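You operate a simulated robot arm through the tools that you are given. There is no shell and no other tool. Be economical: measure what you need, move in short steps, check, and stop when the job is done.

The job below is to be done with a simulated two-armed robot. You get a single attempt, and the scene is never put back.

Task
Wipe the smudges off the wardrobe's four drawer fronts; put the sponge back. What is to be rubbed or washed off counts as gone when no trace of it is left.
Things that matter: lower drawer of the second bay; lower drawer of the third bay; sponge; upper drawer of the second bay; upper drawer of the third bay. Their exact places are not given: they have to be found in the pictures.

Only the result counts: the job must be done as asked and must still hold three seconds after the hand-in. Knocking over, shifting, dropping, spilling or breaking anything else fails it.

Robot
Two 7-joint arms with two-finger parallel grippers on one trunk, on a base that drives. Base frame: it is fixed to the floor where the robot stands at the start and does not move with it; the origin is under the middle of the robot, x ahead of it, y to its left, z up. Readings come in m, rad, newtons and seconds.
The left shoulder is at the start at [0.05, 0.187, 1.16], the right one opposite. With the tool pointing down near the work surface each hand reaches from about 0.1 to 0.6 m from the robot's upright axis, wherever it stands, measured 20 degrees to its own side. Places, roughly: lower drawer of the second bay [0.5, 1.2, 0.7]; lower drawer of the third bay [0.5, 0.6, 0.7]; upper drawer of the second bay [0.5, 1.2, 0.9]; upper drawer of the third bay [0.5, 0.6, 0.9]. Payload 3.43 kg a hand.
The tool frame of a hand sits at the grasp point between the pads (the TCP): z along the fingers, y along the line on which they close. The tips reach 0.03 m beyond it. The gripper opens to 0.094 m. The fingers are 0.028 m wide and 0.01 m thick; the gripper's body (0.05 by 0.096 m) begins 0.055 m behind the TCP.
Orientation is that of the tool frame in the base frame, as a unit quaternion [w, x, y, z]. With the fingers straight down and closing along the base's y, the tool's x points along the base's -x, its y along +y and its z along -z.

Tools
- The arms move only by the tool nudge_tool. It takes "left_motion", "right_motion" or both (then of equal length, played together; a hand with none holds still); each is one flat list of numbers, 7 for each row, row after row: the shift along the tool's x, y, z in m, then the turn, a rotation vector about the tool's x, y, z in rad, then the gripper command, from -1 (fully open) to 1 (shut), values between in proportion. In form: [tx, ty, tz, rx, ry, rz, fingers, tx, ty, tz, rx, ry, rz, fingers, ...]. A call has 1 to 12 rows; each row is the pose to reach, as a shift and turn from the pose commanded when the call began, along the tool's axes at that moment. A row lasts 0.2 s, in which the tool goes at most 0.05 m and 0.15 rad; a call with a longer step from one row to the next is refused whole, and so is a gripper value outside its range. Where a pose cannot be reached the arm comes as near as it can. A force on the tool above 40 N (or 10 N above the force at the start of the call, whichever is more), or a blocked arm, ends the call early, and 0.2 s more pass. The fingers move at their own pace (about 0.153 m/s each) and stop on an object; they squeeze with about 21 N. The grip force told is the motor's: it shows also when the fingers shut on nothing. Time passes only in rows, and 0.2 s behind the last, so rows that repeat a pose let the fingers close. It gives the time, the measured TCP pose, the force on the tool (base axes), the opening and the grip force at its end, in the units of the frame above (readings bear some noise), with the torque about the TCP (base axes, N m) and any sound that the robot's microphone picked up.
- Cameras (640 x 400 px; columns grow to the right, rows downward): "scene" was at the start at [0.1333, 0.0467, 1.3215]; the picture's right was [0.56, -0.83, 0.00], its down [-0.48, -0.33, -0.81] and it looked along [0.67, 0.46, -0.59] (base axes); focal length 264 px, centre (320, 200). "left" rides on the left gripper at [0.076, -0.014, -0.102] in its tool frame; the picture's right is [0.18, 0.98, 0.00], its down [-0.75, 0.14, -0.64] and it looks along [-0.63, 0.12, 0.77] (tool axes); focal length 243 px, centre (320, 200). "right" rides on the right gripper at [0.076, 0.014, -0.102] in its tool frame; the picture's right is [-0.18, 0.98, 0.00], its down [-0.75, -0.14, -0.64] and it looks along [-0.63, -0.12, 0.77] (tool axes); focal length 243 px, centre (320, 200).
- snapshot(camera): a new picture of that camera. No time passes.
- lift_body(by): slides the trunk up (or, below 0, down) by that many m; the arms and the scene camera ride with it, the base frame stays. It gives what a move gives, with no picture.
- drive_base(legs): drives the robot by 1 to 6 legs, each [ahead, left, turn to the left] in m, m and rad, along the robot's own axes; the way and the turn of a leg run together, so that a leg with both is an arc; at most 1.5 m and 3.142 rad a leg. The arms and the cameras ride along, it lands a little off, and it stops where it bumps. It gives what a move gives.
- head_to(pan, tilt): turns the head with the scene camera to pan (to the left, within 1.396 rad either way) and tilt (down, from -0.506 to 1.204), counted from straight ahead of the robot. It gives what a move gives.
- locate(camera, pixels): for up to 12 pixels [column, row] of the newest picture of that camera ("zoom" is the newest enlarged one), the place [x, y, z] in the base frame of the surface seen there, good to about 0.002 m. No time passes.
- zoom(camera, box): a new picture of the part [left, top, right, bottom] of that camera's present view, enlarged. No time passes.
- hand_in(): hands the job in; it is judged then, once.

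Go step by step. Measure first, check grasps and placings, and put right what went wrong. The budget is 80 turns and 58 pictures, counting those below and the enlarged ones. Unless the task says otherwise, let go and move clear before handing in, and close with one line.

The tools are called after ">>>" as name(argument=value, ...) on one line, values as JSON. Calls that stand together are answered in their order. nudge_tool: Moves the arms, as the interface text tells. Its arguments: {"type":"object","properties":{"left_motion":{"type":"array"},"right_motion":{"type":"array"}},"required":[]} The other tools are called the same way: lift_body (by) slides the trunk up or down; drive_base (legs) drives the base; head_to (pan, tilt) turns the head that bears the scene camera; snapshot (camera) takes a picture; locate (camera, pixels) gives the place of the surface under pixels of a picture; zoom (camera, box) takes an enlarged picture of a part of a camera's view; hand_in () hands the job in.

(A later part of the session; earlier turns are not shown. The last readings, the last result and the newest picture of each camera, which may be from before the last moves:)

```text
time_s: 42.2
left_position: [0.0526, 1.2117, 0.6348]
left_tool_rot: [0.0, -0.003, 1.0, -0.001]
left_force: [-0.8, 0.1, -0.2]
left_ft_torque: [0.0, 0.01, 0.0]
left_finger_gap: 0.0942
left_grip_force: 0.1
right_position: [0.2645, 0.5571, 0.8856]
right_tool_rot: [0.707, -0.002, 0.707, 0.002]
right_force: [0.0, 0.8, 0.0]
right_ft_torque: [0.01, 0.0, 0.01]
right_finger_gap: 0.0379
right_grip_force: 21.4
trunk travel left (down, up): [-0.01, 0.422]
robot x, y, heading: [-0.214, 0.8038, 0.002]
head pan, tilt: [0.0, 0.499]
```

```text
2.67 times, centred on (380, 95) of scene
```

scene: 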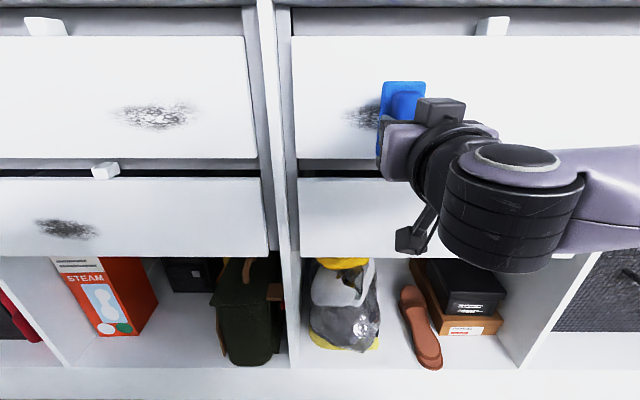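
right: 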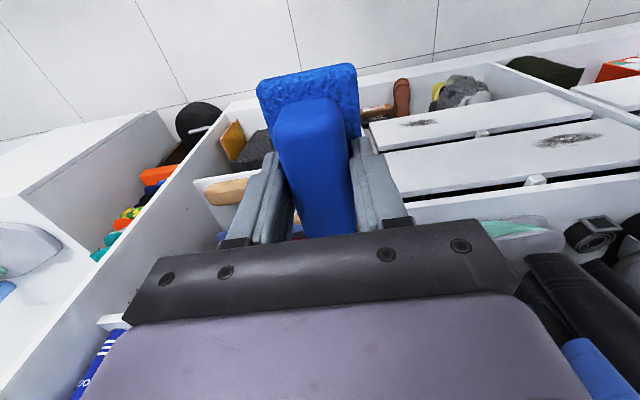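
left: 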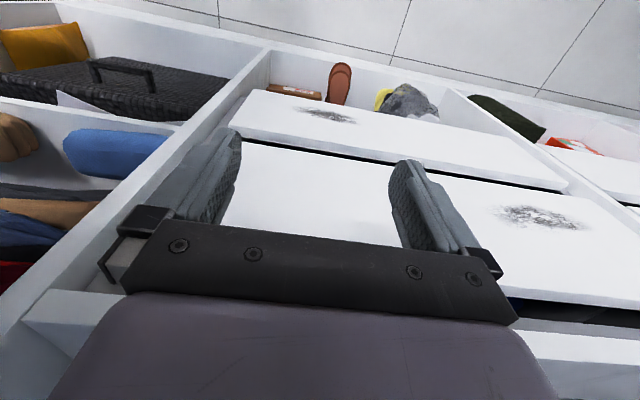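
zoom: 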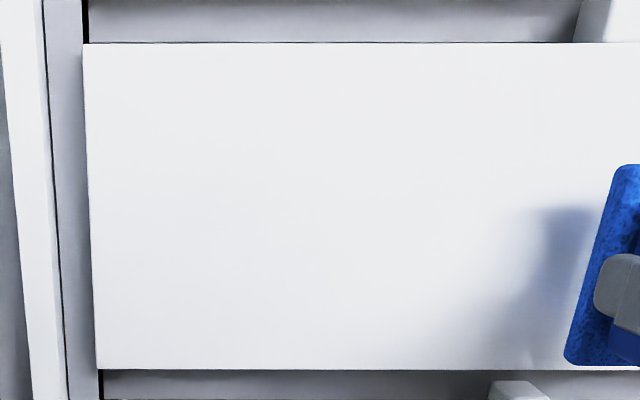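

U3 looks spotless. Before driving left I'll look left to find the wall.

>>> head_to(pan=1.1, tilt=0.3)

>>> snapshot(camera="scene")

>>> locate(camera="scene", pixels=[[20, 60], [100, 80], [60, 250], [150, 60], [250, 60], [250, 150], [320, 100], [320, 200], [400, 200], [30, 350], [120, 250], [500, 200]])

```text
time_s: 43.5
left_position: [0.0526, 1.213, 0.635]
left_tool_rot: [0.0, -0.003, 1.0, 0.0]
left_force: [-0.7, 0.0, -1.1]
left_ft_torque: [0.03, -0.02, 0.01]
left_finger_gap: 0.0941
left_grip_force: 0.1
right_position: [0.2634, 0.557, 0.8861]
right_tool_rot: [0.707, -0.001, 0.707, 0.002]
right_force: [0.7, -0.4, -0.3]
right_ft_torque: [0.0, 0.02, -0.01]
right_finger_gap: 0.0377
right_grip_force: 21.4
trunk travel left (down, up): [-0.01, 0.422]
robot x, y, heading: [-0.2167, 0.8017, 0.008]
head pan, tilt: [1.1, 0.3]
```

```text
31 pictures are left
```

scene: 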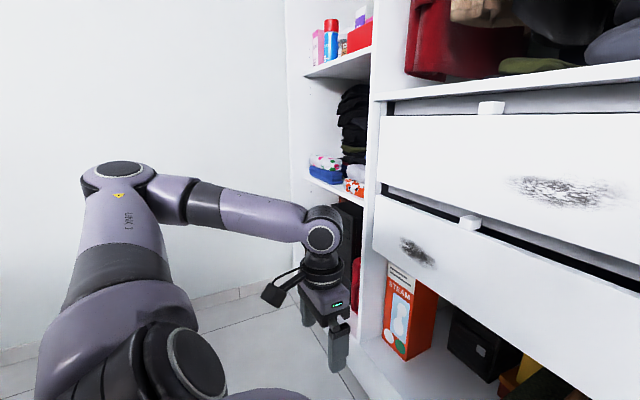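

```text
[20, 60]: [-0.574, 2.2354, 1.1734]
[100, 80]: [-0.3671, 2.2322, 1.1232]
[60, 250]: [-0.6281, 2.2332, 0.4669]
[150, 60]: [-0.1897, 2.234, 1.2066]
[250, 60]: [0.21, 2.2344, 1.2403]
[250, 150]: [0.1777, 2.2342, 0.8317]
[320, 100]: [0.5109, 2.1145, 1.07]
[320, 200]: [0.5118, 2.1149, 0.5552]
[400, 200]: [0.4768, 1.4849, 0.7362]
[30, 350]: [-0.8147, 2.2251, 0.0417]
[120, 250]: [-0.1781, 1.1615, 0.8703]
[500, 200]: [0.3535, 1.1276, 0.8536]
```

The wall is at y=2.23, leaving ample room. Driving left 0.35 and bringing the hand back +0.14 to stand at y≈1.047.

>>> drive_base(legs=[[0, 0.35, 0]])

>>> nudge_tool(right_motion=[0, 0.05, 0, 0, 0, 0, 1, 0, 0.1, 0, 0, 0, 0, 1, 0, 0.14, 0, 0, 0, 0, 1, 0, 0.14, 0, 0, 0, 0, 1])

```text
time_s: 45.8
left_position: [0.0491, 1.5624, 0.6339]
left_tool_rot: [0.0, -0.003, 1.0, 0.001]
left_force: [0.2, -0.1, -0.3]
left_ft_torque: [-0.02, 0.0, 0.0]
left_finger_gap: 0.0941
left_grip_force: 0.1
right_position: [0.2624, 0.9071, 0.8864]
right_tool_rot: [0.707, -0.003, 0.707, 0.004]
right_force: [0.6, -0.6, -1.1]
right_ft_torque: [0.0, 0.02, -0.01]
right_finger_gap: 0.0377
right_grip_force: 21.1
trunk travel left (down, up): [-0.01, 0.422]
robot x, y, heading: [-0.2179, 1.1511, 0.007]
head pan, tilt: [1.1, 0.3]
```

```text
time_s: 46.8
left_position: [0.0495, 1.5622, 0.6346]
left_tool_rot: [0.0, -0.003, 1.0, 0.0]
left_force: [0.2, 1.1, 0.5]
left_ft_torque: [0.02, -0.02, 0.0]
left_finger_gap: 0.0939
left_grip_force: 0.0
right_position: [0.2611, 1.0484, 0.8852]
right_tool_rot: [0.707, -0.001, 0.707, 0.002]
right_force: [-0.2, -0.3, -0.2]
right_ft_torque: [0.0, 0.05, -0.02]
right_finger_gap: 0.0378
right_grip_force: 21.0
trunk travel left (down, up): [-0.01, 0.422]
robot x, y, heading: [-0.2146, 1.1524, 0.005]
head pan, tilt: [1.1, 0.3]
```

At (0.261,1.048,0.885), centred on U2. Pressing to the same light contact and sweeping ±0.08 twice.

>>> nudge_tool(right_motion=[0, 0, 0.03, 0, 0, 0, 1, 0, 0, 0.0425, 0, 0, 0, 1, 0, 0.04, 0.0425, 0, 0, 0, 1, 0, 0.085, 0.0425, 0, 0, 0, 1, 0, 0.04, 0.0425, 0, 0, 0, 1, 0, 0.0, 0.0425, 0, 0, 0, 1, 0, -0.04, 0.0425, 0, 0, 0, 1, 0, -0.085, 0.0425, 0, 0, 0, 1, 0, -0.04, 0.0425, 0, 0, 0, 1, 0, 0, 0.0425, 0, 0, 0, 1])

>>> nudge_tool(right_motion=[0, 0, -0.04, 0, 0, 0, 1, 0, -0.05, -0.04, 0, 0, 0, 1, 0, -0.1, -0.04, 0, 0, 0, 1, 0, -0.14, -0.04, 0, 0, 0, 1, 0, -0.14, -0.04, 0, 0, 0, 1])

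>>> head_to(pan=0.1, tilt=0.4)

>>> snapshot(camera="scene")

```text
time_s: 49.0
left_position: [0.0494, 1.5621, 0.6365]
left_tool_rot: [0.001, -0.003, 1.0, 0.0]
left_force: [-0.3, -0.3, 0.1]
left_ft_torque: [0.02, 0.0, -0.03]
left_finger_gap: 0.0941
left_grip_force: 0.1
right_position: [0.3033, 1.0469, 0.8862]
right_tool_rot: [0.708, -0.003, 0.706, 0.004]
right_force: [-16.2, -7.2, -0.4]
right_ft_torque: [-0.15, 0.01, -0.2]
right_finger_gap: 0.0377
right_grip_force: 21.4
trunk travel left (down, up): [-0.01, 0.422]
robot x, y, heading: [-0.2153, 1.1527, 0.003]
head pan, tilt: [1.1, 0.3]
```

```text
time_s: 50.2
left_position: [0.0501, 1.5632, 0.6355]
left_tool_rot: [0.0, -0.003, 1.0, 0.0]
left_force: [0.5, 0.4, -0.5]
left_ft_torque: [-0.01, -0.02, 0.0]
left_finger_gap: 0.0935
left_grip_force: 0.1
right_position: [0.2646, 0.9074, 0.8843]
right_tool_rot: [0.707, -0.003, 0.707, 0.003]
right_force: [0.4, 0.0, -1.0]
right_ft_torque: [-0.01, 0.02, 0.01]
right_finger_gap: 0.038
right_grip_force: 20.6
trunk travel left (down, up): [-0.01, 0.422]
robot x, y, heading: [-0.2192, 1.154, 0.006]
head pan, tilt: [1.1, 0.3]
```

```text
time_s: 51.5
left_position: [0.0494, 1.5621, 0.6354]
left_tool_rot: [0.0, -0.004, 1.0, 0.0]
left_force: [-0.8, 0.0, -0.1]
left_ft_torque: [0.03, -0.02, -0.01]
left_finger_gap: 0.0937
left_grip_force: 0.2
right_position: [0.2645, 0.9077, 0.8844]
right_tool_rot: [0.707, -0.002, 0.707, 0.003]
right_force: [0.0, 0.0, -0.6]
right_ft_torque: [0.04, 0.0, -0.01]
right_finger_gap: 0.0377
right_grip_force: 20.8
trunk travel left (down, up): [-0.01, 0.422]
robot x, y, heading: [-0.2168, 1.149, 0.006]
head pan, tilt: [0.099, 0.4]
```

```text
30 pictures are left
```

scene: 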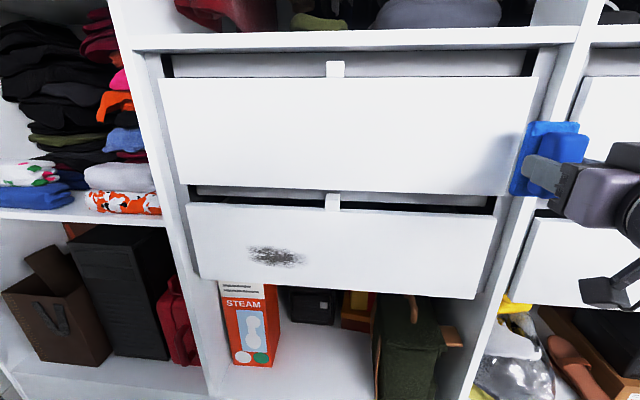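

U2 is clean. Next L2 at (1.293,0.679): drive left 0.25, then move the hand +0.135 in y and 0.206 down.

>>> drive_base(legs=[[0, 0.25, 0]])

>>> nudge_tool(right_motion=[0, 0.045, 0, 0, 0, 0, 1, 0, 0.09, 0, 0, 0, 0, 1, 0, 0.135, 0, 0, 0, 0, 1, 0.045, 0.135, 0, 0, 0, 0, 1, 0.09, 0.135, 0, 0, 0, 0, 1, 0.135, 0.135, 0, 0, 0, 0, 1, 0.18, 0.135, 0, 0, 0, 0, 1, 0.206, 0.135, 0, 0, 0, 0, 1, 0.206, 0.135, 0, 0, 0, 0, 1])

>>> snapshot(camera="scene")

```text
time_s: 53.3
left_position: [0.0471, 1.8103, 0.6343]
left_tool_rot: [0.0, -0.004, 1.0, 0.0]
left_force: [-0.1, 0.0, -0.2]
left_ft_torque: [0.0, -0.01, 0.06]
left_finger_gap: 0.0941
left_grip_force: 0.0
right_position: [0.2624, 1.1565, 0.8844]
right_tool_rot: [0.707, -0.002, 0.707, 0.003]
right_force: [-0.1, 0.3, -1.6]
right_ft_torque: [0.03, -0.02, -0.01]
right_finger_gap: 0.0378
right_grip_force: 21.3
trunk travel left (down, up): [-0.01, 0.422]
robot x, y, heading: [-0.2169, 1.3977, 0.005]
head pan, tilt: [0.099, 0.4]
```

```text
time_s: 55.3
left_position: [0.0476, 1.8108, 0.6352]
left_tool_rot: [0.0, -0.004, 1.0, 0.0]
left_force: [0.2, -0.3, 0.7]
left_ft_torque: [0.01, -0.02, -0.01]
left_finger_gap: 0.0942
left_grip_force: 0.1
right_position: [0.2613, 1.2946, 0.6807]
right_tool_rot: [0.707, -0.002, 0.707, 0.002]
right_force: [-0.2, 0.1, -0.9]
right_ft_torque: [-0.01, -0.01, 0.0]
right_finger_gap: 0.0381
right_grip_force: 20.9
right hand out of reach, approached as far as the arm can: row 8, 9
trunk travel left (down, up): [-0.01, 0.422]
robot x, y, heading: [-0.22, 1.3996, 0.006]
head pan, tilt: [0.099, 0.4]
```

```text
29 pictures are left
```

scene: 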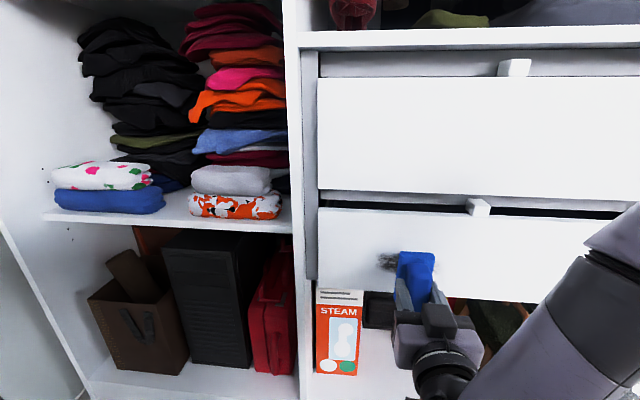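

Reach was just limited at (0.2613,1.2946,0.6807). I'll retract the hand 0.06, drive ahead 0.06, and lower the trunk the last 8 mm so the arm works in a more comfortable range.

>>> nudge_tool(right_motion=[0, 0, -0.03, 0, 0, 0, 1, 0, 0, -0.06, 0, 0, 0, 1, 0, 0, -0.06, 0, 0, 0, 1])

>>> lift_body(by=-0.008)

>>> drive_base(legs=[[0.06, 0, 0]])

```text
time_s: 56.1
left_position: [0.048, 1.8113, 0.6348]
left_tool_rot: [0.0, -0.005, 1.0, 0.0]
left_force: [0.1, -0.1, 0.1]
left_ft_torque: [-0.03, -0.04, 0.01]
left_finger_gap: 0.094
left_grip_force: 0.1
right_position: [0.2009, 1.295, 0.6808]
right_tool_rot: [0.707, -0.002, 0.707, 0.003]
right_force: [-0.2, 1.2, -0.4]
right_ft_torque: [0.01, -0.01, 0.0]
right_finger_gap: 0.0379
right_grip_force: 20.7
trunk travel left (down, up): [-0.01, 0.422]
robot x, y, heading: [-0.2184, 1.4003, 0.01]
head pan, tilt: [0.099, 0.4]
```

```text
time_s: 56.7
left_position: [0.0463, 1.8106, 0.6264]
left_tool_rot: [0.0, -0.004, 1.0, 0.0]
left_force: [0.6, -0.2, 0.5]
left_ft_torque: [-0.03, 0.01, -0.02]
left_finger_gap: 0.0938
left_grip_force: 0.0
right_position: [0.2011, 1.2955, 0.6727]
right_tool_rot: [0.707, -0.003, 0.707, 0.004]
right_force: [0.6, 0.0, 0.1]
right_ft_torque: [0.02, 0.03, -0.01]
right_finger_gap: 0.0381
right_grip_force: 20.6
trunk travel left (down, up): [-0.002, 0.43]
robot x, y, heading: [-0.2206, 1.4017, 0.008]
head pan, tilt: [0.099, 0.4]
```

```text
time_s: 57.6
left_position: [0.1063, 1.8103, 0.6278]
left_tool_rot: [-0.001, -0.004, 1.0, 0.0]
left_force: [0.5, -0.2, -0.8]
left_ft_torque: [-0.01, 0.01, -0.01]
left_finger_gap: 0.094
left_grip_force: 0.1
right_position: [0.26, 1.2956, 0.6733]
right_tool_rot: [0.707, -0.002, 0.707, 0.003]
right_force: [0.5, 0.0, -1.3]
right_ft_torque: [-0.03, 0.03, 0.0]
right_finger_gap: 0.038
right_grip_force: 21.0
trunk travel left (down, up): [-0.002, 0.43]
robot x, y, heading: [-0.16, 1.4021, 0.006]
head pan, tilt: [0.099, 0.4]
```

Hand at (0.260,1.2956,0.673). Raise 6 mm, press in 0.0435 and sweep ±0.08.

>>> nudge_tool(right_motion=[-0.006, 0, 0.03, 0, 0, 0, 1, -0.006, 0, 0.0435, 0, 0, 0, 1, -0.006, 0.04, 0.0435, 0, 0, 0, 1, -0.006, 0.08, 0.0435, 0, 0, 0, 1, -0.006, 0.04, 0.0435, 0, 0, 0, 1, -0.006, 0.0, 0.0435, 0, 0, 0, 1, -0.006, -0.04, 0.0435, 0, 0, 0, 1, -0.006, -0.08, 0.0435, 0, 0, 0, 1, -0.006, -0.04, 0.0435, 0, 0, 0, 1, -0.006, 0, 0.0435, 0, 0, 0, 1])

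```text
time_s: 59.9
left_position: [0.1063, 1.8118, 0.6278]
left_tool_rot: [0.0, -0.004, 1.0, 0.0]
left_force: [0.1, -0.6, 0.6]
left_ft_torque: [0.02, -0.04, 0.0]
left_finger_gap: 0.094
left_grip_force: 0.1
right_position: [0.3035, 1.2932, 0.6783]
right_tool_rot: [0.707, -0.001, 0.707, 0.001]
right_force: [-11.1, -6.4, 3.8]
right_ft_torque: [-0.27, 0.39, -0.16]
right_finger_gap: 0.0378
right_grip_force: 21.5
right hand out of reach, approached as far as the arm can: row 7, 8, 9
trunk travel left (down, up): [-0.002, 0.43]
robot x, y, heading: [-0.1601, 1.4034, 0.007]
head pan, tilt: [0.099, 0.4]
```

Contact was 11 N, but the −y end was partly out of reach. Retreat and raise the hand to inspect.

>>> nudge_tool(right_motion=[0, 0, -0.045, 0, 0, 0, 1, -0.045, 0, -0.06, 0, 0, 0, 1, -0.09, 0, -0.06, 0, 0, 0, 1, -0.135, 0, -0.06, 0, 0, 0, 1, -0.16, 0, -0.06, 0, 0, 0, 1, -0.16, 0, -0.06, 0, 0, 0, 1])

>>> head_to(pan=0.0, tilt=0.6)

>>> snapshot(camera="scene")

```text
time_s: 61.2
left_position: [0.1068, 1.8109, 0.6274]
left_tool_rot: [0.001, -0.004, 1.0, -0.001]
left_force: [-0.4, -0.3, 0.3]
left_ft_torque: [0.02, 0.02, 0.03]
left_finger_gap: 0.0938
left_grip_force: 0.1
right_position: [0.244, 1.2953, 0.8394]
right_tool_rot: [0.707, -0.001, 0.707, 0.003]
right_force: [0.0, 1.4, -0.4]
right_ft_torque: [-0.01, 0.03, -0.01]
right_finger_gap: 0.0378
right_grip_force: 21.2
right hand out of reach, approached as far as the arm can: row 3
trunk travel left (down, up): [-0.002, 0.43]
robot x, y, heading: [-0.16, 1.401, 0.009]
head pan, tilt: [0.099, 0.4]
```

```text
time_s: 62.0
left_position: [0.1076, 1.8118, 0.6273]
left_tool_rot: [-0.001, -0.005, 1.0, 0.0]
left_force: [0.4, 0.8, 0.5]
left_ft_torque: [0.0, -0.02, 0.03]
left_finger_gap: 0.0941
left_grip_force: 0.1
right_position: [0.2439, 1.2948, 0.8396]
right_tool_rot: [0.707, -0.002, 0.707, 0.003]
right_force: [0.3, 0.1, -0.9]
right_ft_torque: [-0.02, 0.04, -0.03]
right_finger_gap: 0.0379
right_grip_force: 20.8
trunk travel left (down, up): [-0.002, 0.43]
robot x, y, heading: [-0.16, 1.4004, 0.007]
head pan, tilt: [0.0, 0.6]
```

```text
28 pictures are left
```

scene: 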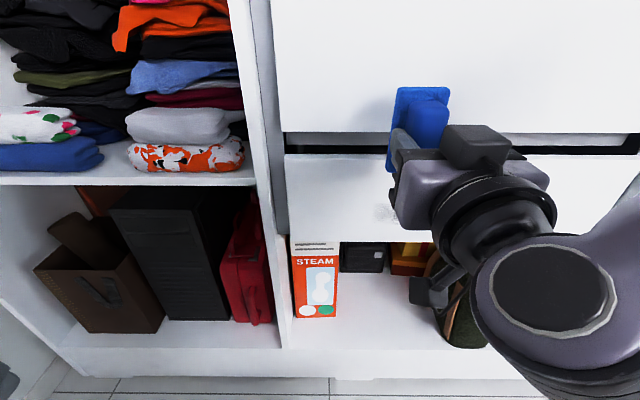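

A faint trace remains at (385,212). I'll shift the hand right to see all of it.

>>> nudge_tool(right_motion=[0, -0.05, 0, 0, 0, 0, 1, 0, -0.1, 0, 0, 0, 0, 1, 0, -0.15, 0, 0, 0, 0, 1, 0, -0.15, 0, 0, 0, 0, 1])

>>> zoom(camera="scene", box=[280, 140, 480, 265])

>>> locate(camera="scene", pixels=[[385, 212], [377, 205], [392, 218]])

```text
time_s: 63.0
left_position: [0.1073, 1.8119, 0.6266]
left_tool_rot: [0.0, -0.004, 1.0, 0.0]
left_force: [0.3, 0.1, -0.4]
left_ft_torque: [-0.05, 0.01, 0.03]
left_finger_gap: 0.094
left_grip_force: 0.0
right_position: [0.2909, 1.1466, 0.855]
right_tool_rot: [0.707, -0.003, 0.707, 0.003]
right_force: [0.2, -0.1, 0.1]
right_ft_torque: [-0.01, 0.04, -0.02]
right_finger_gap: 0.0378
right_grip_force: 21.0
right hand out of reach, approached as far as the arm can: row 1, 2, 3, 4
trunk travel left (down, up): [-0.002, 0.43]
robot x, y, heading: [-0.1594, 1.3991, 0.006]
head pan, tilt: [0.0, 0.6]
```

```text
3.20 times, centred on (380, 202) of scene
```

zoom: 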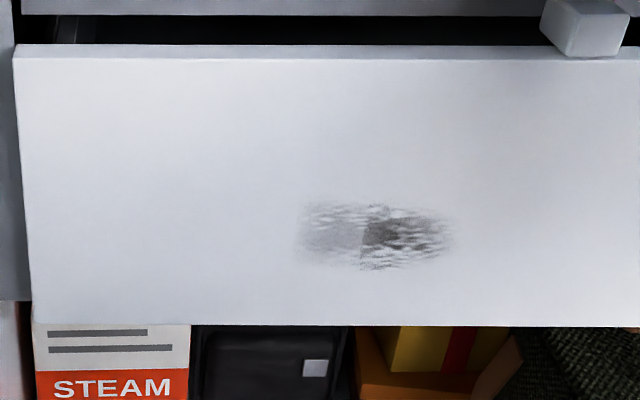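

```text
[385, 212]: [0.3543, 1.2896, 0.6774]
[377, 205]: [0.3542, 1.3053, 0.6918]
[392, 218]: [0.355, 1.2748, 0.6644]
```

The limit seems to be on the near side (arm too folded), so I'll drive back 0.12 and extend the arm instead. The residue spans y≈1.25–1.31, z 0.66–0.70 and needs more strokes.

>>> drive_base(legs=[[-0.12, 0, 0]])

>>> nudge_tool(right_motion=[0, 0.03, 0.03, 0, 0, 0, 1, 0, 0.07, 0.05, 0, 0, 0, 1, 0, 0.11, 0.05, 0, 0, 0, 1, 0, 0.14, 0.05, 0, 0, 0, 1, 0, 0.14, 0.05, 0, 0, 0, 1])

```text
time_s: 64.2
left_position: [-0.014, 1.8107, 0.6267]
left_tool_rot: [0.0, -0.004, 1.0, 0.0]
left_force: [-1.0, 1.4, 0.3]
left_ft_torque: [0.01, 0.01, 0.0]
left_finger_gap: 0.0942
left_grip_force: 0.0
right_position: [0.1715, 1.146, 0.8547]
right_tool_rot: [0.707, -0.002, 0.707, 0.003]
right_force: [-0.3, -0.5, -0.5]
right_ft_torque: [-0.05, 0.02, -0.01]
right_finger_gap: 0.0376
right_grip_force: 21.2
trunk travel left (down, up): [-0.002, 0.43]
robot x, y, heading: [-0.2818, 1.4024, 0.011]
head pan, tilt: [0.0, 0.6]
```

```text
time_s: 65.4
left_position: [-0.0135, 1.8106, 0.6276]
left_tool_rot: [0.0, -0.004, 1.0, 0.0]
left_force: [-0.2, 1.0, -0.6]
left_ft_torque: [-0.03, -0.03, -0.03]
left_finger_gap: 0.094
left_grip_force: 0.0
right_position: [0.2194, 1.2882, 0.8554]
right_tool_rot: [0.707, -0.002, 0.707, 0.003]
right_force: [-0.1, -0.2, -0.7]
right_ft_torque: [0.02, -0.05, 0.01]
right_finger_gap: 0.0377
right_grip_force: 20.5
trunk travel left (down, up): [-0.002, 0.43]
robot x, y, heading: [-0.2836, 1.3981, 0.009]
head pan, tilt: [0.0, 0.6]
```

Now at (0.2194,1.2882,0.8554), no reach warning. Go down 0.177 and ahead 0.04 to just before the front.

>>> nudge_tool(right_motion=[0.045, 0, 0.02, 0, 0, 0, 1, 0.09, 0, 0.04, 0, 0, 0, 1, 0.135, 0, 0.04, 0, 0, 0, 1, 0.177, 0, 0.04, 0, 0, 0, 1, 0.177, 0, 0.04, 0, 0, 0, 1])

```text
time_s: 66.6
left_position: [-0.0136, 1.8104, 0.6274]
left_tool_rot: [0.0, -0.005, 1.0, 0.0]
left_force: [0.2, 0.1, -0.3]
left_ft_torque: [0.02, 0.01, -0.02]
left_finger_gap: 0.094
left_grip_force: 0.0
right_position: [0.2522, 1.3041, 0.6857]
right_tool_rot: [0.706, 0.001, 0.708, 0.001]
right_force: [0.8, 0.2, -0.2]
right_ft_torque: [0.0, 0.05, 0.0]
right_finger_gap: 0.0377
right_grip_force: 20.1
right hand out of reach, approached as far as the arm can: row 4, 5
trunk travel left (down, up): [-0.002, 0.43]
robot x, y, heading: [-0.2852, 1.3992, 0.007]
head pan, tilt: [0.0, 0.6]
```

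The reachable zone at this low height lies nearer the robot's centre line (rel. x≈0.46, y≈0). I'll shift the hand left and back relative to the robot, then drive right and ahead to compensate.

>>> nudge_tool(right_motion=[0, 0, -0.04, 0, 0, 0, 1, 0, 0.03, -0.07, 0, 0, 0, 1, 0, 0.07, -0.08, 0, 0, 0, 1, 0, 0.1, -0.08, 0, 0, 0, 1, 0, 0.1, -0.08, 0, 0, 0, 1])

>>> drive_base(legs=[[0, -0.1, 0]])

```text
time_s: 67.8
left_position: [-0.0142, 1.8114, 0.6268]
left_tool_rot: [0.0, -0.004, 1.0, 0.001]
left_force: [-0.6, -0.6, 0.1]
left_ft_torque: [-0.03, 0.02, 0.02]
left_finger_gap: 0.094
left_grip_force: 0.0
right_position: [0.1719, 1.4048, 0.6872]
right_tool_rot: [0.707, -0.002, 0.707, 0.003]
right_force: [0.1, -0.4, 0.3]
right_ft_torque: [-0.03, 0.03, 0.01]
right_finger_gap: 0.0379
right_grip_force: 20.6
trunk travel left (down, up): [-0.002, 0.43]
robot x, y, heading: [-0.281, 1.4016, 0.012]
head pan, tilt: [0.0, 0.6]
```

```text
time_s: 69.0
left_position: [-0.0139, 1.711, 0.6268]
left_tool_rot: [0.0, -0.005, 1.0, 0.0]
left_force: [0.1, -0.6, 0.0]
left_ft_torque: [0.01, 0.0, 0.02]
left_finger_gap: 0.0938
left_grip_force: 0.1
right_position: [0.1736, 1.3032, 0.6885]
right_tool_rot: [0.707, -0.003, 0.707, 0.004]
right_force: [-0.4, 1.1, -1.1]
right_ft_torque: [0.02, 0.02, -0.02]
right_finger_gap: 0.038
right_grip_force: 21.1
trunk travel left (down, up): [-0.002, 0.43]
robot x, y, heading: [-0.2768, 1.3, 0.007]
head pan, tilt: [0.0, 0.6]
```

Reached exactly: (0.1736,1.3032,0.6885) with no warning. Drive ahead 0.09 and then check.

>>> drive_base(legs=[[0.09, 0, 0]])

>>> nudge_tool(right_motion=[0.01, -0.012, 0, 0, 0, 0, 1, 0.01, -0.012, 0, 0, 0, 0, 1])

```text
time_s: 70.1
left_position: [0.0759, 1.7119, 0.6267]
left_tool_rot: [0.0, -0.005, 1.0, 0.0]
left_force: [-0.4, 0.1, 0.1]
left_ft_torque: [-0.01, -0.03, 0.01]
left_finger_gap: 0.0939
left_grip_force: 0.1
right_position: [0.2627, 1.3049, 0.6875]
right_tool_rot: [0.707, -0.002, 0.708, 0.005]
right_force: [0.7, 0.2, -0.9]
right_ft_torque: [0.0, 0.01, -0.01]
right_finger_gap: 0.0376
right_grip_force: 21.1
trunk travel left (down, up): [-0.002, 0.43]
robot x, y, heading: [-0.1923, 1.3034, 0.014]
head pan, tilt: [0.0, 0.6]
```

```text
time_s: 70.7
left_position: [0.0763, 1.7108, 0.6271]
left_tool_rot: [0.0, -0.005, 1.0, 0.001]
left_force: [-0.8, 0.5, -0.2]
left_ft_torque: [-0.02, 0.01, 0.0]
left_finger_gap: 0.094
left_grip_force: 0.2
right_position: [0.2652, 1.2939, 0.6783]
right_tool_rot: [0.707, -0.002, 0.707, 0.003]
right_force: [-0.2, -1.2, -0.9]
right_ft_torque: [-0.01, 0.03, 0.01]
right_finger_gap: 0.0379
right_grip_force: 21.1
trunk travel left (down, up): [-0.002, 0.43]
robot x, y, heading: [-0.1897, 1.2979, 0.009]
head pan, tilt: [0.0, 0.6]
```

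Press in 0.0395 and sweep ±0.08.

>>> nudge_tool(right_motion=[0, 0, 0.03, 0, 0, 0, 1, 0, 0, 0.0395, 0, 0, 0, 1, 0, 0.04, 0.0395, 0, 0, 0, 1, 0, 0.08, 0.0395, 0, 0, 0, 1, 0, 0.04, 0.0395, 0, 0, 0, 1, 0, 0.0, 0.0395, 0, 0, 0, 1, 0, -0.04, 0.0395, 0, 0, 0, 1, 0, -0.08, 0.0395, 0, 0, 0, 1, 0, -0.04, 0.0395, 0, 0, 0, 1, 0, 0, 0.0395, 0, 0, 0, 1])

```text
time_s: 71.6
left_position: [0.075, 1.7106, 0.6274]
left_tool_rot: [0.0, -0.005, 1.0, 0.0]
left_force: [0.0, 0.1, -0.1]
left_ft_torque: [0.0, -0.01, 0.02]
left_finger_gap: 0.094
left_grip_force: 0.0
right_position: [0.3044, 1.3347, 0.6791]
right_tool_rot: [0.7, 0.014, 0.714, -0.001]
right_force: [-18.7, 1.0, 2.9]
right_ft_torque: [0.06, -0.84, 0.55]
right_finger_gap: 0.0382
right_grip_force: 20.7
trunk travel left (down, up): [-0.002, 0.43]
robot x, y, heading: [-0.192, 1.3006, 0.005]
head pan, tilt: [0.0, 0.6]
stopped in row 4 (right hand): the force on the tool passed its limit (the readings are from after the stop); the commanded pose is now the measured one
```

The force limit stopped it at y 1.335 with a slight tool twist. I'll back off 2 mm, undo the twist, and sweep again more lightly.

>>> nudge_tool(right_motion=[0, 0, -0.003, -0.021, -0.02, -0.018, 1, 0, 0.03, -0.002, -0.021, -0.02, -0.018, 1, 0, 0, -0.002, -0.021, -0.02, -0.018, 1, 0, -0.04, -0.002, -0.021, -0.02, -0.018, 1, 0, -0.08, -0.002, -0.021, -0.02, -0.018, 1, 0, -0.12, -0.002, -0.021, -0.02, -0.018, 1, 0, -0.08, -0.002, -0.021, -0.02, -0.018, 1, 0, -0.04, -0.002, -0.021, -0.02, -0.018, 1, 0, 0, -0.002, -0.021, -0.02, -0.018, 1, 0, 0.03, -0.002, -0.021, -0.02, -0.018, 1])

```text
time_s: 72.1
left_position: [0.0756, 1.7111, 0.6273]
left_tool_rot: [0.001, -0.005, 1.0, 0.0]
left_force: [-0.1, 0.5, 0.3]
left_ft_torque: [0.04, 0.04, -0.01]
left_finger_gap: 0.0939
left_grip_force: 0.1
right_position: [0.3045, 1.3352, 0.6792]
right_tool_rot: [0.701, 0.011, 0.713, -0.002]
right_force: [-15.2, 2.8, 1.7]
right_ft_torque: [-0.06, -0.91, 0.51]
right_finger_gap: 0.0379
right_grip_force: 20.8
trunk travel left (down, up): [-0.002, 0.43]
robot x, y, heading: [-0.192, 1.2981, 0.01]
head pan, tilt: [0.0, 0.6]
stopped in row 2 (right hand): the force on the tool passed its limit (the readings are from after the stop); the commanded pose is now the measured one
```

It stops at y≈1.335 again when moving left, so something may be in the way. Looking.

>>> snapshot(camera="scene")

>>> snapshot(camera="right")

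```text
26 pictures are left
```

scene: 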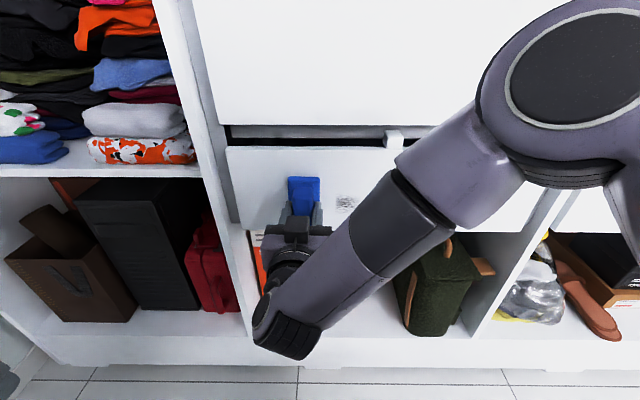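

```text
25 pictures are left
```

right: 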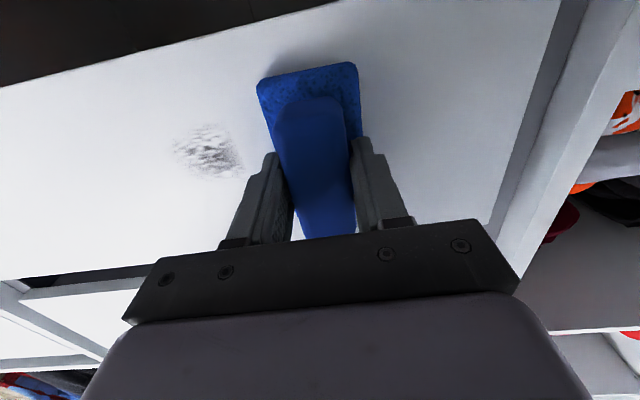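

Nothing blocks it; the arm was just pressing hard with a twist. The left part is clean; residue remains at right-view (208,150). I'll back off 1 cm and straighten first.

>>> nudge_tool(right_motion=[0, 0, -0.01, 0, 0, 0, 1, 0, -0.02, -0.01, -0.015, -0.017, -0.015, 1, 0, -0.045, -0.01, -0.015, -0.017, -0.015, 1, 0, -0.045, -0.01, -0.015, -0.017, -0.015, 1])

```text
time_s: 73.1
left_position: [0.076, 1.7125, 0.6278]
left_tool_rot: [0.0, -0.005, 1.0, 0.0]
left_force: [0.7, -0.1, 0.5]
left_ft_torque: [-0.02, 0.01, -0.01]
left_finger_gap: 0.0941
left_grip_force: 0.0
right_position: [0.2945, 1.2892, 0.6775]
right_tool_rot: [0.707, -0.001, 0.707, -0.003]
right_force: [0.2, 0.2, -1.0]
right_ft_torque: [-0.02, 0.02, -0.01]
right_finger_gap: 0.0379
right_grip_force: 20.0
trunk travel left (down, up): [-0.002, 0.43]
robot x, y, heading: [-0.1913, 1.3022, 0.011]
head pan, tilt: [0.0, 0.6]
```

Straightened at (0.2945,1.2892,0.6775). Press 0.009 and do sweeps between +0.03 and −0.08, passing the residue several times.

>>> nudge_tool(right_motion=[0, 0, 0.009, 0, 0, 0, 1, 0, 0.02, 0.009, 0, 0, 0, 1, 0, -0.02, 0.009, 0, 0, 0, 1, 0, -0.05, 0.009, 0, 0, 0, 1, 0, -0.08, 0.009, 0, 0, 0, 1, 0, -0.04, 0.009, 0, 0, 0, 1, 0, 0, 0.009, 0, 0, 0, 1, 0, 0.03, 0.009, 0, 0, 0, 1, 0, -0.01, 0.009, 0, 0, 0, 1, 0, -0.045, 0.009, 0, 0, 0, 1, 0, -0.08, 0.009, 0, 0, 0, 1])

>>> snapshot(camera="right")

```text
time_s: 75.5
left_position: [0.075, 1.7112, 0.6274]
left_tool_rot: [0.0, -0.006, 1.0, -0.001]
left_force: [0.2, 0.1, 0.0]
left_ft_torque: [-0.03, 0.03, 0.0]
left_finger_gap: 0.0943
left_grip_force: 0.1
right_position: [0.3031, 1.211, 0.6779]
right_tool_rot: [0.707, 0.0, 0.707, -0.004]
right_force: [0.2, 0.0, 0.4]
right_ft_torque: [-0.01, 0.03, -0.02]
right_finger_gap: 0.038
right_grip_force: 21.0
trunk travel left (down, up): [-0.002, 0.43]
robot x, y, heading: [-0.1892, 1.2999, 0.013]
head pan, tilt: [0.0, 0.6]
```

```text
24 pictures are left
```

right: 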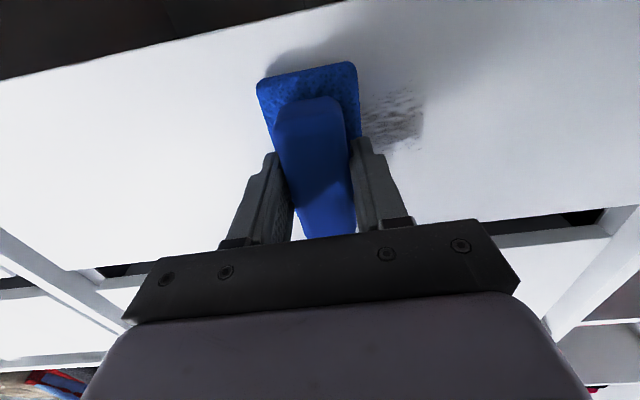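

No contact force here (TCP x 0.303), so the last sweeps only grazed. Residue is at right-view (395,115), left of the sponge. I'll press 1.5 mm more and sweep left and back.

>>> nudge_tool(right_motion=[0, 0, 0.0018, 0, 0, 0, 1, 0, 0.03, 0.0018, 0, 0, 0, 1, 0, 0.06, 0.0016, 0, 0, 0, 1, 0, 0.09, 0.0014, 0, 0, 0, 1, 0, 0.06, 0.0016, 0, 0, 0, 1, 0, 0.03, 0.0018, 0, 0, 0, 1, 0, 0, 0.0018, 0, 0, 0, 1])

>>> snapshot(camera="right")

```text
time_s: 77.1
left_position: [0.0752, 1.7117, 0.626]
left_tool_rot: [0.001, -0.005, 1.0, 0.0]
left_force: [-0.7, -0.3, 0.4]
left_ft_torque: [0.0, -0.01, 0.01]
left_finger_gap: 0.0941
left_grip_force: 0.0
right_position: [0.3048, 1.2125, 0.6787]
right_tool_rot: [0.707, -0.001, 0.707, -0.002]
right_force: [-15.2, 9.2, -0.3]
right_ft_torque: [0.17, 0.09, 0.12]
right_finger_gap: 0.0376
right_grip_force: 21.4
trunk travel left (down, up): [-0.002, 0.43]
robot x, y, heading: [-0.192, 1.3026, 0.009]
head pan, tilt: [0.0, 0.6]
```

```text
23 pictures are left
```

right: 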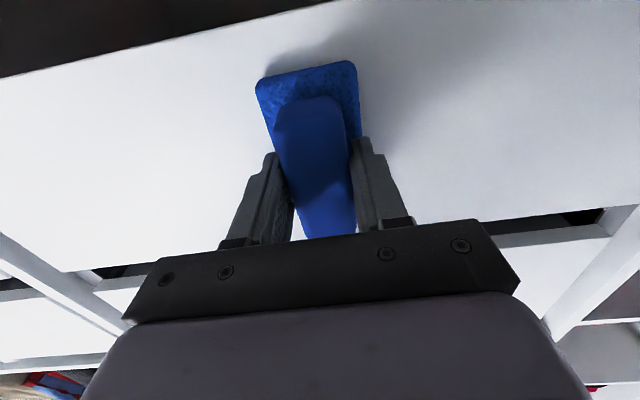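

The residue is gone with 15 N contact. I'll retreat, drive back, and check the left three drawers.

>>> nudge_tool(right_motion=[0, 0, -0.03, 0, 0, 0, 1, 0, 0.04, -0.04, 0, 0, 0, 1, 0, 0.08, -0.04, 0, 0, 0, 1, 0, 0.08, -0.04, 0, 0, 0, 1])

>>> drive_base(legs=[[-0.15, 0, 0], [0, -0.855, 0]])

>>> head_to(pan=0.8, tilt=0.3)

>>> snapshot(camera="scene")

```text
time_s: 78.1
left_position: [0.0768, 1.7102, 0.6272]
left_tool_rot: [-0.001, -0.006, 1.0, -0.001]
left_force: [0.3, 0.5, 0.5]
left_ft_torque: [-0.01, 0.0, -0.01]
left_finger_gap: 0.0939
left_grip_force: 0.1
right_position: [0.2655, 1.2901, 0.6784]
right_tool_rot: [0.707, 0.0, 0.707, -0.003]
right_force: [-0.4, 0.4, 0.5]
right_ft_torque: [-0.02, 0.03, 0.01]
right_finger_gap: 0.0377
right_grip_force: 21.0
trunk travel left (down, up): [-0.002, 0.43]
robot x, y, heading: [-0.1926, 1.2995, 0.007]
head pan, tilt: [0.0, 0.6]
```

```text
time_s: 83.6
left_position: [-0.0662, 0.8534, 0.626]
left_tool_rot: [0.0, -0.007, 1.0, 0.0]
left_force: [-0.3, 0.5, 0.4]
left_ft_torque: [-0.05, -0.03, 0.02]
left_finger_gap: 0.0939
left_grip_force: 0.0
right_position: [0.1237, 0.4313, 0.6793]
right_tool_rot: [0.707, -0.002, 0.707, -0.003]
right_force: [0.4, 0.6, -0.6]
right_ft_torque: [0.01, -0.01, 0.05]
right_finger_gap: 0.0379
right_grip_force: 20.7
trunk travel left (down, up): [-0.002, 0.43]
robot x, y, heading: [-0.3316, 0.4386, 0.013]
head pan, tilt: [0.0, 0.6]
```

```text
time_s: 84.8
left_position: [-0.0658, 0.8533, 0.6275]
left_tool_rot: [0.0, -0.006, 1.0, 0.0]
left_force: [0.9, -0.4, 0.1]
left_ft_torque: [0.01, -0.03, 0.01]
left_finger_gap: 0.0941
left_grip_force: 0.0
right_position: [0.1243, 0.4324, 0.6782]
right_tool_rot: [0.707, 0.0, 0.707, -0.003]
right_force: [-0.7, 0.5, -0.3]
right_ft_torque: [-0.02, 0.01, -0.02]
right_finger_gap: 0.0377
right_grip_force: 20.6
trunk travel left (down, up): [-0.002, 0.43]
robot x, y, heading: [-0.3307, 0.4386, 0.008]
head pan, tilt: [0.799, 0.3]
```

```text
22 pictures are left
```

scene: 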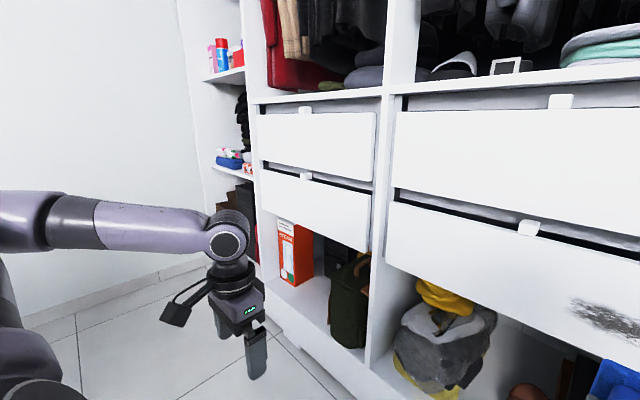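

U2, L2 and U3 look clean here; I'll zoom to confirm, and drive ahead 0.14 for L3.

>>> zoom(camera="scene", box=[250, 95, 390, 255])

>>> zoom(camera="scene", box=[385, 90, 640, 250])

>>> drive_base(legs=[[0.14, 0, 0]])

```text
2.50 times, centred on (320, 175) of scene
```

zoom: 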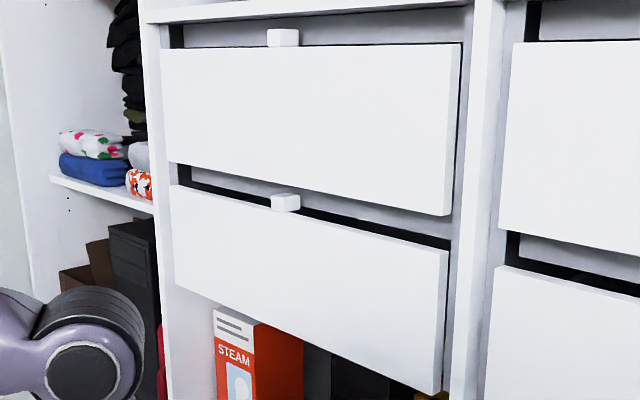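

```text
2.50 times, centred on (512, 170) of scene
```

zoom: 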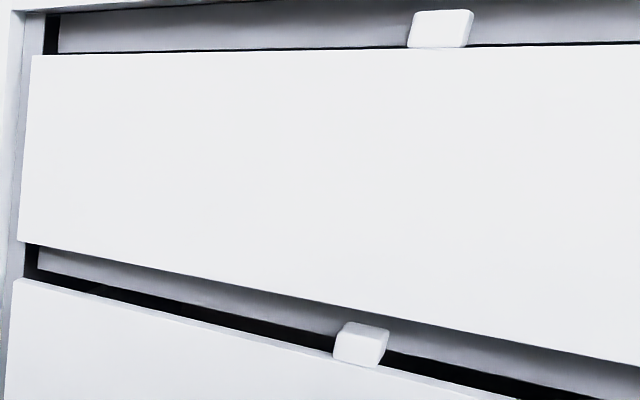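

```text
time_s: 86.1
left_position: [0.0707, 0.8547, 0.6269]
left_tool_rot: [0.0, -0.005, 1.0, 0.0]
left_force: [-0.6, 0.4, -0.6]
left_ft_torque: [-0.05, 0.01, -0.03]
left_finger_gap: 0.0942
left_grip_force: 0.2
right_position: [0.2626, 0.4341, 0.6782]
right_tool_rot: [0.707, 0.0, 0.707, -0.002]
right_force: [-0.7, -0.2, -1.3]
right_ft_torque: [0.04, 0.04, 0.0]
right_finger_gap: 0.0376
right_grip_force: 20.8
trunk travel left (down, up): [-0.002, 0.43]
robot x, y, heading: [-0.19, 0.4467, 0.009]
head pan, tilt: [0.799, 0.3]
```

Three drawers are clean. At (0.2626,0.434,0.678) before L3: press forward to contact and read the force.

>>> nudge_tool(right_motion=[0, 0, 0.025, 0, 0, 0, 1, 0, 0, 0.04, 0, 0, 0, 1, 0, 0, 0.041, 0, 0, 0, 1, 0, 0, 0.041, 0, 0, 0, 1])

```text
time_s: 87.1
left_position: [0.0709, 0.8547, 0.6269]
left_tool_rot: [0.0, -0.006, 1.0, 0.0]
left_force: [-0.6, 0.2, 0.2]
left_ft_torque: [0.01, -0.03, 0.01]
left_finger_gap: 0.0939
left_grip_force: 0.0
right_position: [0.3031, 0.4337, 0.6782]
right_tool_rot: [0.707, -0.001, 0.707, -0.003]
right_force: [-0.7, 0.2, -0.7]
right_ft_torque: [-0.01, 0.0, 0.04]
right_finger_gap: 0.0377
right_grip_force: 21.0
trunk travel left (down, up): [-0.002, 0.43]
robot x, y, heading: [-0.1902, 0.4458, 0.01]
head pan, tilt: [0.799, 0.3]
```

No contact yet; press 1.5–1.8 mm more and sweep.

>>> nudge_tool(right_motion=[0, 0, 0.0016, 0, 0, 0, 1, 0, -0.04, 0.0018, 0, 0, 0, 1, 0, -0.08, 0.002, 0, 0, 0, 1, 0, -0.04, 0.0018, 0, 0, 0, 1, 0, 0, 0.0016, 0, 0, 0, 1, 0, 0.035, 0.0013, 0, 0, 0, 1, 0, 0.07, 0.001, 0, 0, 0, 1, 0, 0.035, 0.0013, 0, 0, 0, 1, 0, 0, 0.0016, 0, 0, 0, 1, 0, -0.04, 0.0018, 0, 0, 0, 1, 0, -0.08, 0.002, 0, 0, 0, 1])

>>> snapshot(camera="right")

```text
time_s: 88.7
left_position: [0.0694, 0.8556, 0.6271]
left_tool_rot: [0.001, -0.007, 1.0, -0.001]
left_force: [-0.1, -0.3, -0.1]
left_ft_torque: [0.01, 0.01, 0.0]
left_finger_gap: 0.0941
left_grip_force: 0.1
right_position: [0.3044, 0.4862, 0.6783]
right_tool_rot: [0.701, 0.01, 0.713, -0.006]
right_force: [-15.3, 1.8, 1.8]
right_ft_torque: [-0.02, -0.78, 0.46]
right_finger_gap: 0.0379
right_grip_force: 20.8
trunk travel left (down, up): [-0.002, 0.43]
robot x, y, heading: [-0.1975, 0.4442, 0.01]
head pan, tilt: [0.799, 0.3]
stopped in row 7 (right hand): the force on the tool passed its limit (the readings are from after the stop); the commanded pose is now the measured one
```

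```text
19 pictures are left
```

right: 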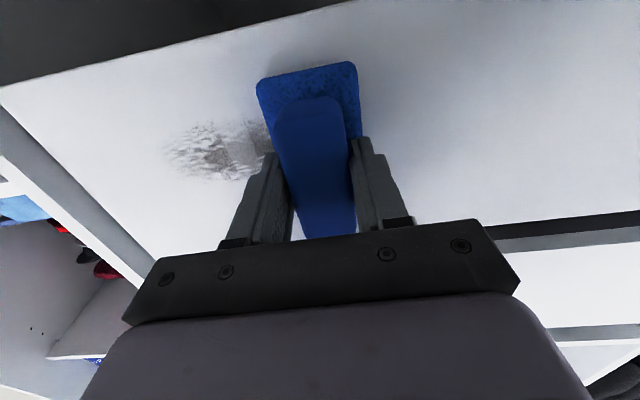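

The +y end stopped on force; residue remains at right-view (215,150), i.e. y≈0.40–0.45. Back off 1 cm, straighten the tool and move to y≈0.43.

>>> nudge_tool(right_motion=[0, 0, -0.01, 0, 0, 0, 1, 0, -0.03, -0.01, -0.022, -0.017, -0.006, 1, 0, -0.056, -0.01, -0.022, -0.017, -0.006, 1, 0, -0.056, -0.01, -0.022, -0.017, -0.006, 1])

```text
time_s: 89.7
left_position: [0.0707, 0.8557, 0.6266]
left_tool_rot: [0.0, -0.006, 1.0, 0.0]
left_force: [-0.6, -0.3, -1.2]
left_ft_torque: [0.0, 0.01, -0.03]
left_finger_gap: 0.0942
left_grip_force: 0.0
right_position: [0.2956, 0.4293, 0.677]
right_tool_rot: [0.707, -0.002, 0.707, -0.002]
right_force: [0.4, 0.0, -0.2]
right_ft_torque: [0.0, 0.01, -0.01]
right_finger_gap: 0.0378
right_grip_force: 20.9
trunk travel left (down, up): [-0.002, 0.43]
robot x, y, heading: [-0.1944, 0.4432, 0.01]
head pan, tilt: [0.799, 0.3]
```

Repeat what worked on L2: go to the −y end (0.349), press in, then sweep left to 0.44 and back.

>>> nudge_tool(right_motion=[0, -0.04, 0, 0, 0, 0, 1, 0, -0.085, 0.004, 0, 0, 0, 1, 0, -0.085, 0.0095, 0, 0, 0, 1, 0, -0.055, 0.0095, 0, 0, 0, 1, 0, -0.025, 0.0093, 0, 0, 0, 1, 0, 0.005, 0.0091, 0, 0, 0, 1, 0, -0.025, 0.0093, 0, 0, 0, 1, 0, -0.055, 0.0095, 0, 0, 0, 1, 0, -0.085, 0.0095, 0, 0, 0, 1])

>>> snapshot(camera="right")

```text
time_s: 91.7
left_position: [0.0714, 0.8547, 0.6279]
left_tool_rot: [0.0, -0.006, 1.0, 0.0]
left_force: [-0.2, 0.1, 0.4]
left_ft_torque: [-0.02, 0.03, 0.02]
left_finger_gap: 0.0941
left_grip_force: 0.0
right_position: [0.3043, 0.3448, 0.6774]
right_tool_rot: [0.707, -0.001, 0.707, -0.001]
right_force: [0.4, 0.8, -0.6]
right_ft_torque: [0.03, 0.03, 0.0]
right_finger_gap: 0.0379
right_grip_force: 21.4
trunk travel left (down, up): [-0.002, 0.43]
robot x, y, heading: [-0.1924, 0.446, 0.007]
head pan, tilt: [0.799, 0.3]
```

```text
18 pictures are left
```

right: 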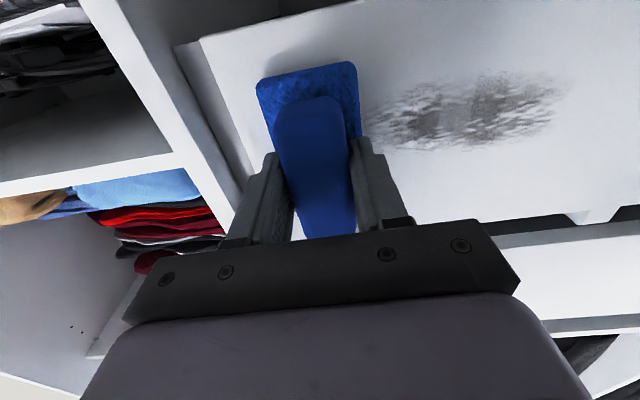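

Still no contact at commanded 0.304. Press 1.5 mm more and sweep left to 0.48 and back.

>>> nudge_tool(right_motion=[0, 0, 0.0017, 0, 0, 0, 1, 0, 0.035, 0.0017, 0, 0, 0, 1, 0, 0.07, 0.0017, 0, 0, 0, 1, 0, 0.105, 0.0015, 0, 0, 0, 1, 0, 0.135, 0.0012, 0, 0, 0, 1, 0, 0.105, 0.0015, 0, 0, 0, 1, 0, 0.07, 0.0017, 0, 0, 0, 1, 0, 0.035, 0.0017, 0, 0, 0, 1, 0, 0, 0.0017, 0, 0, 0, 1])

>>> snapshot(camera="right")

```text
time_s: 93.7
left_position: [0.0709, 0.8557, 0.6275]
left_tool_rot: [0.001, -0.006, 1.0, -0.001]
left_force: [0.6, 0.5, -0.3]
left_ft_torque: [-0.02, -0.03, 0.01]
left_finger_gap: 0.094
left_grip_force: 0.1
right_position: [0.3044, 0.3429, 0.6774]
right_tool_rot: [0.707, 0.001, 0.707, -0.001]
right_force: [-14.9, 7.8, -1.6]
right_ft_torque: [0.2, 0.01, 0.18]
right_finger_gap: 0.0378
right_grip_force: 21.4
trunk travel left (down, up): [-0.002, 0.43]
robot x, y, heading: [-0.1999, 0.4479, 0.013]
head pan, tilt: [0.799, 0.3]
```

```text
17 pictures are left
```

right: 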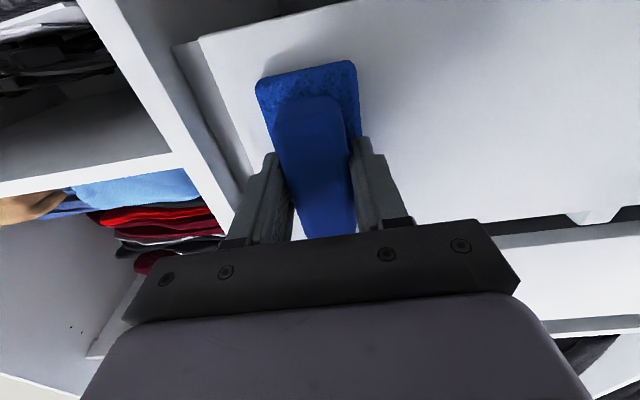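

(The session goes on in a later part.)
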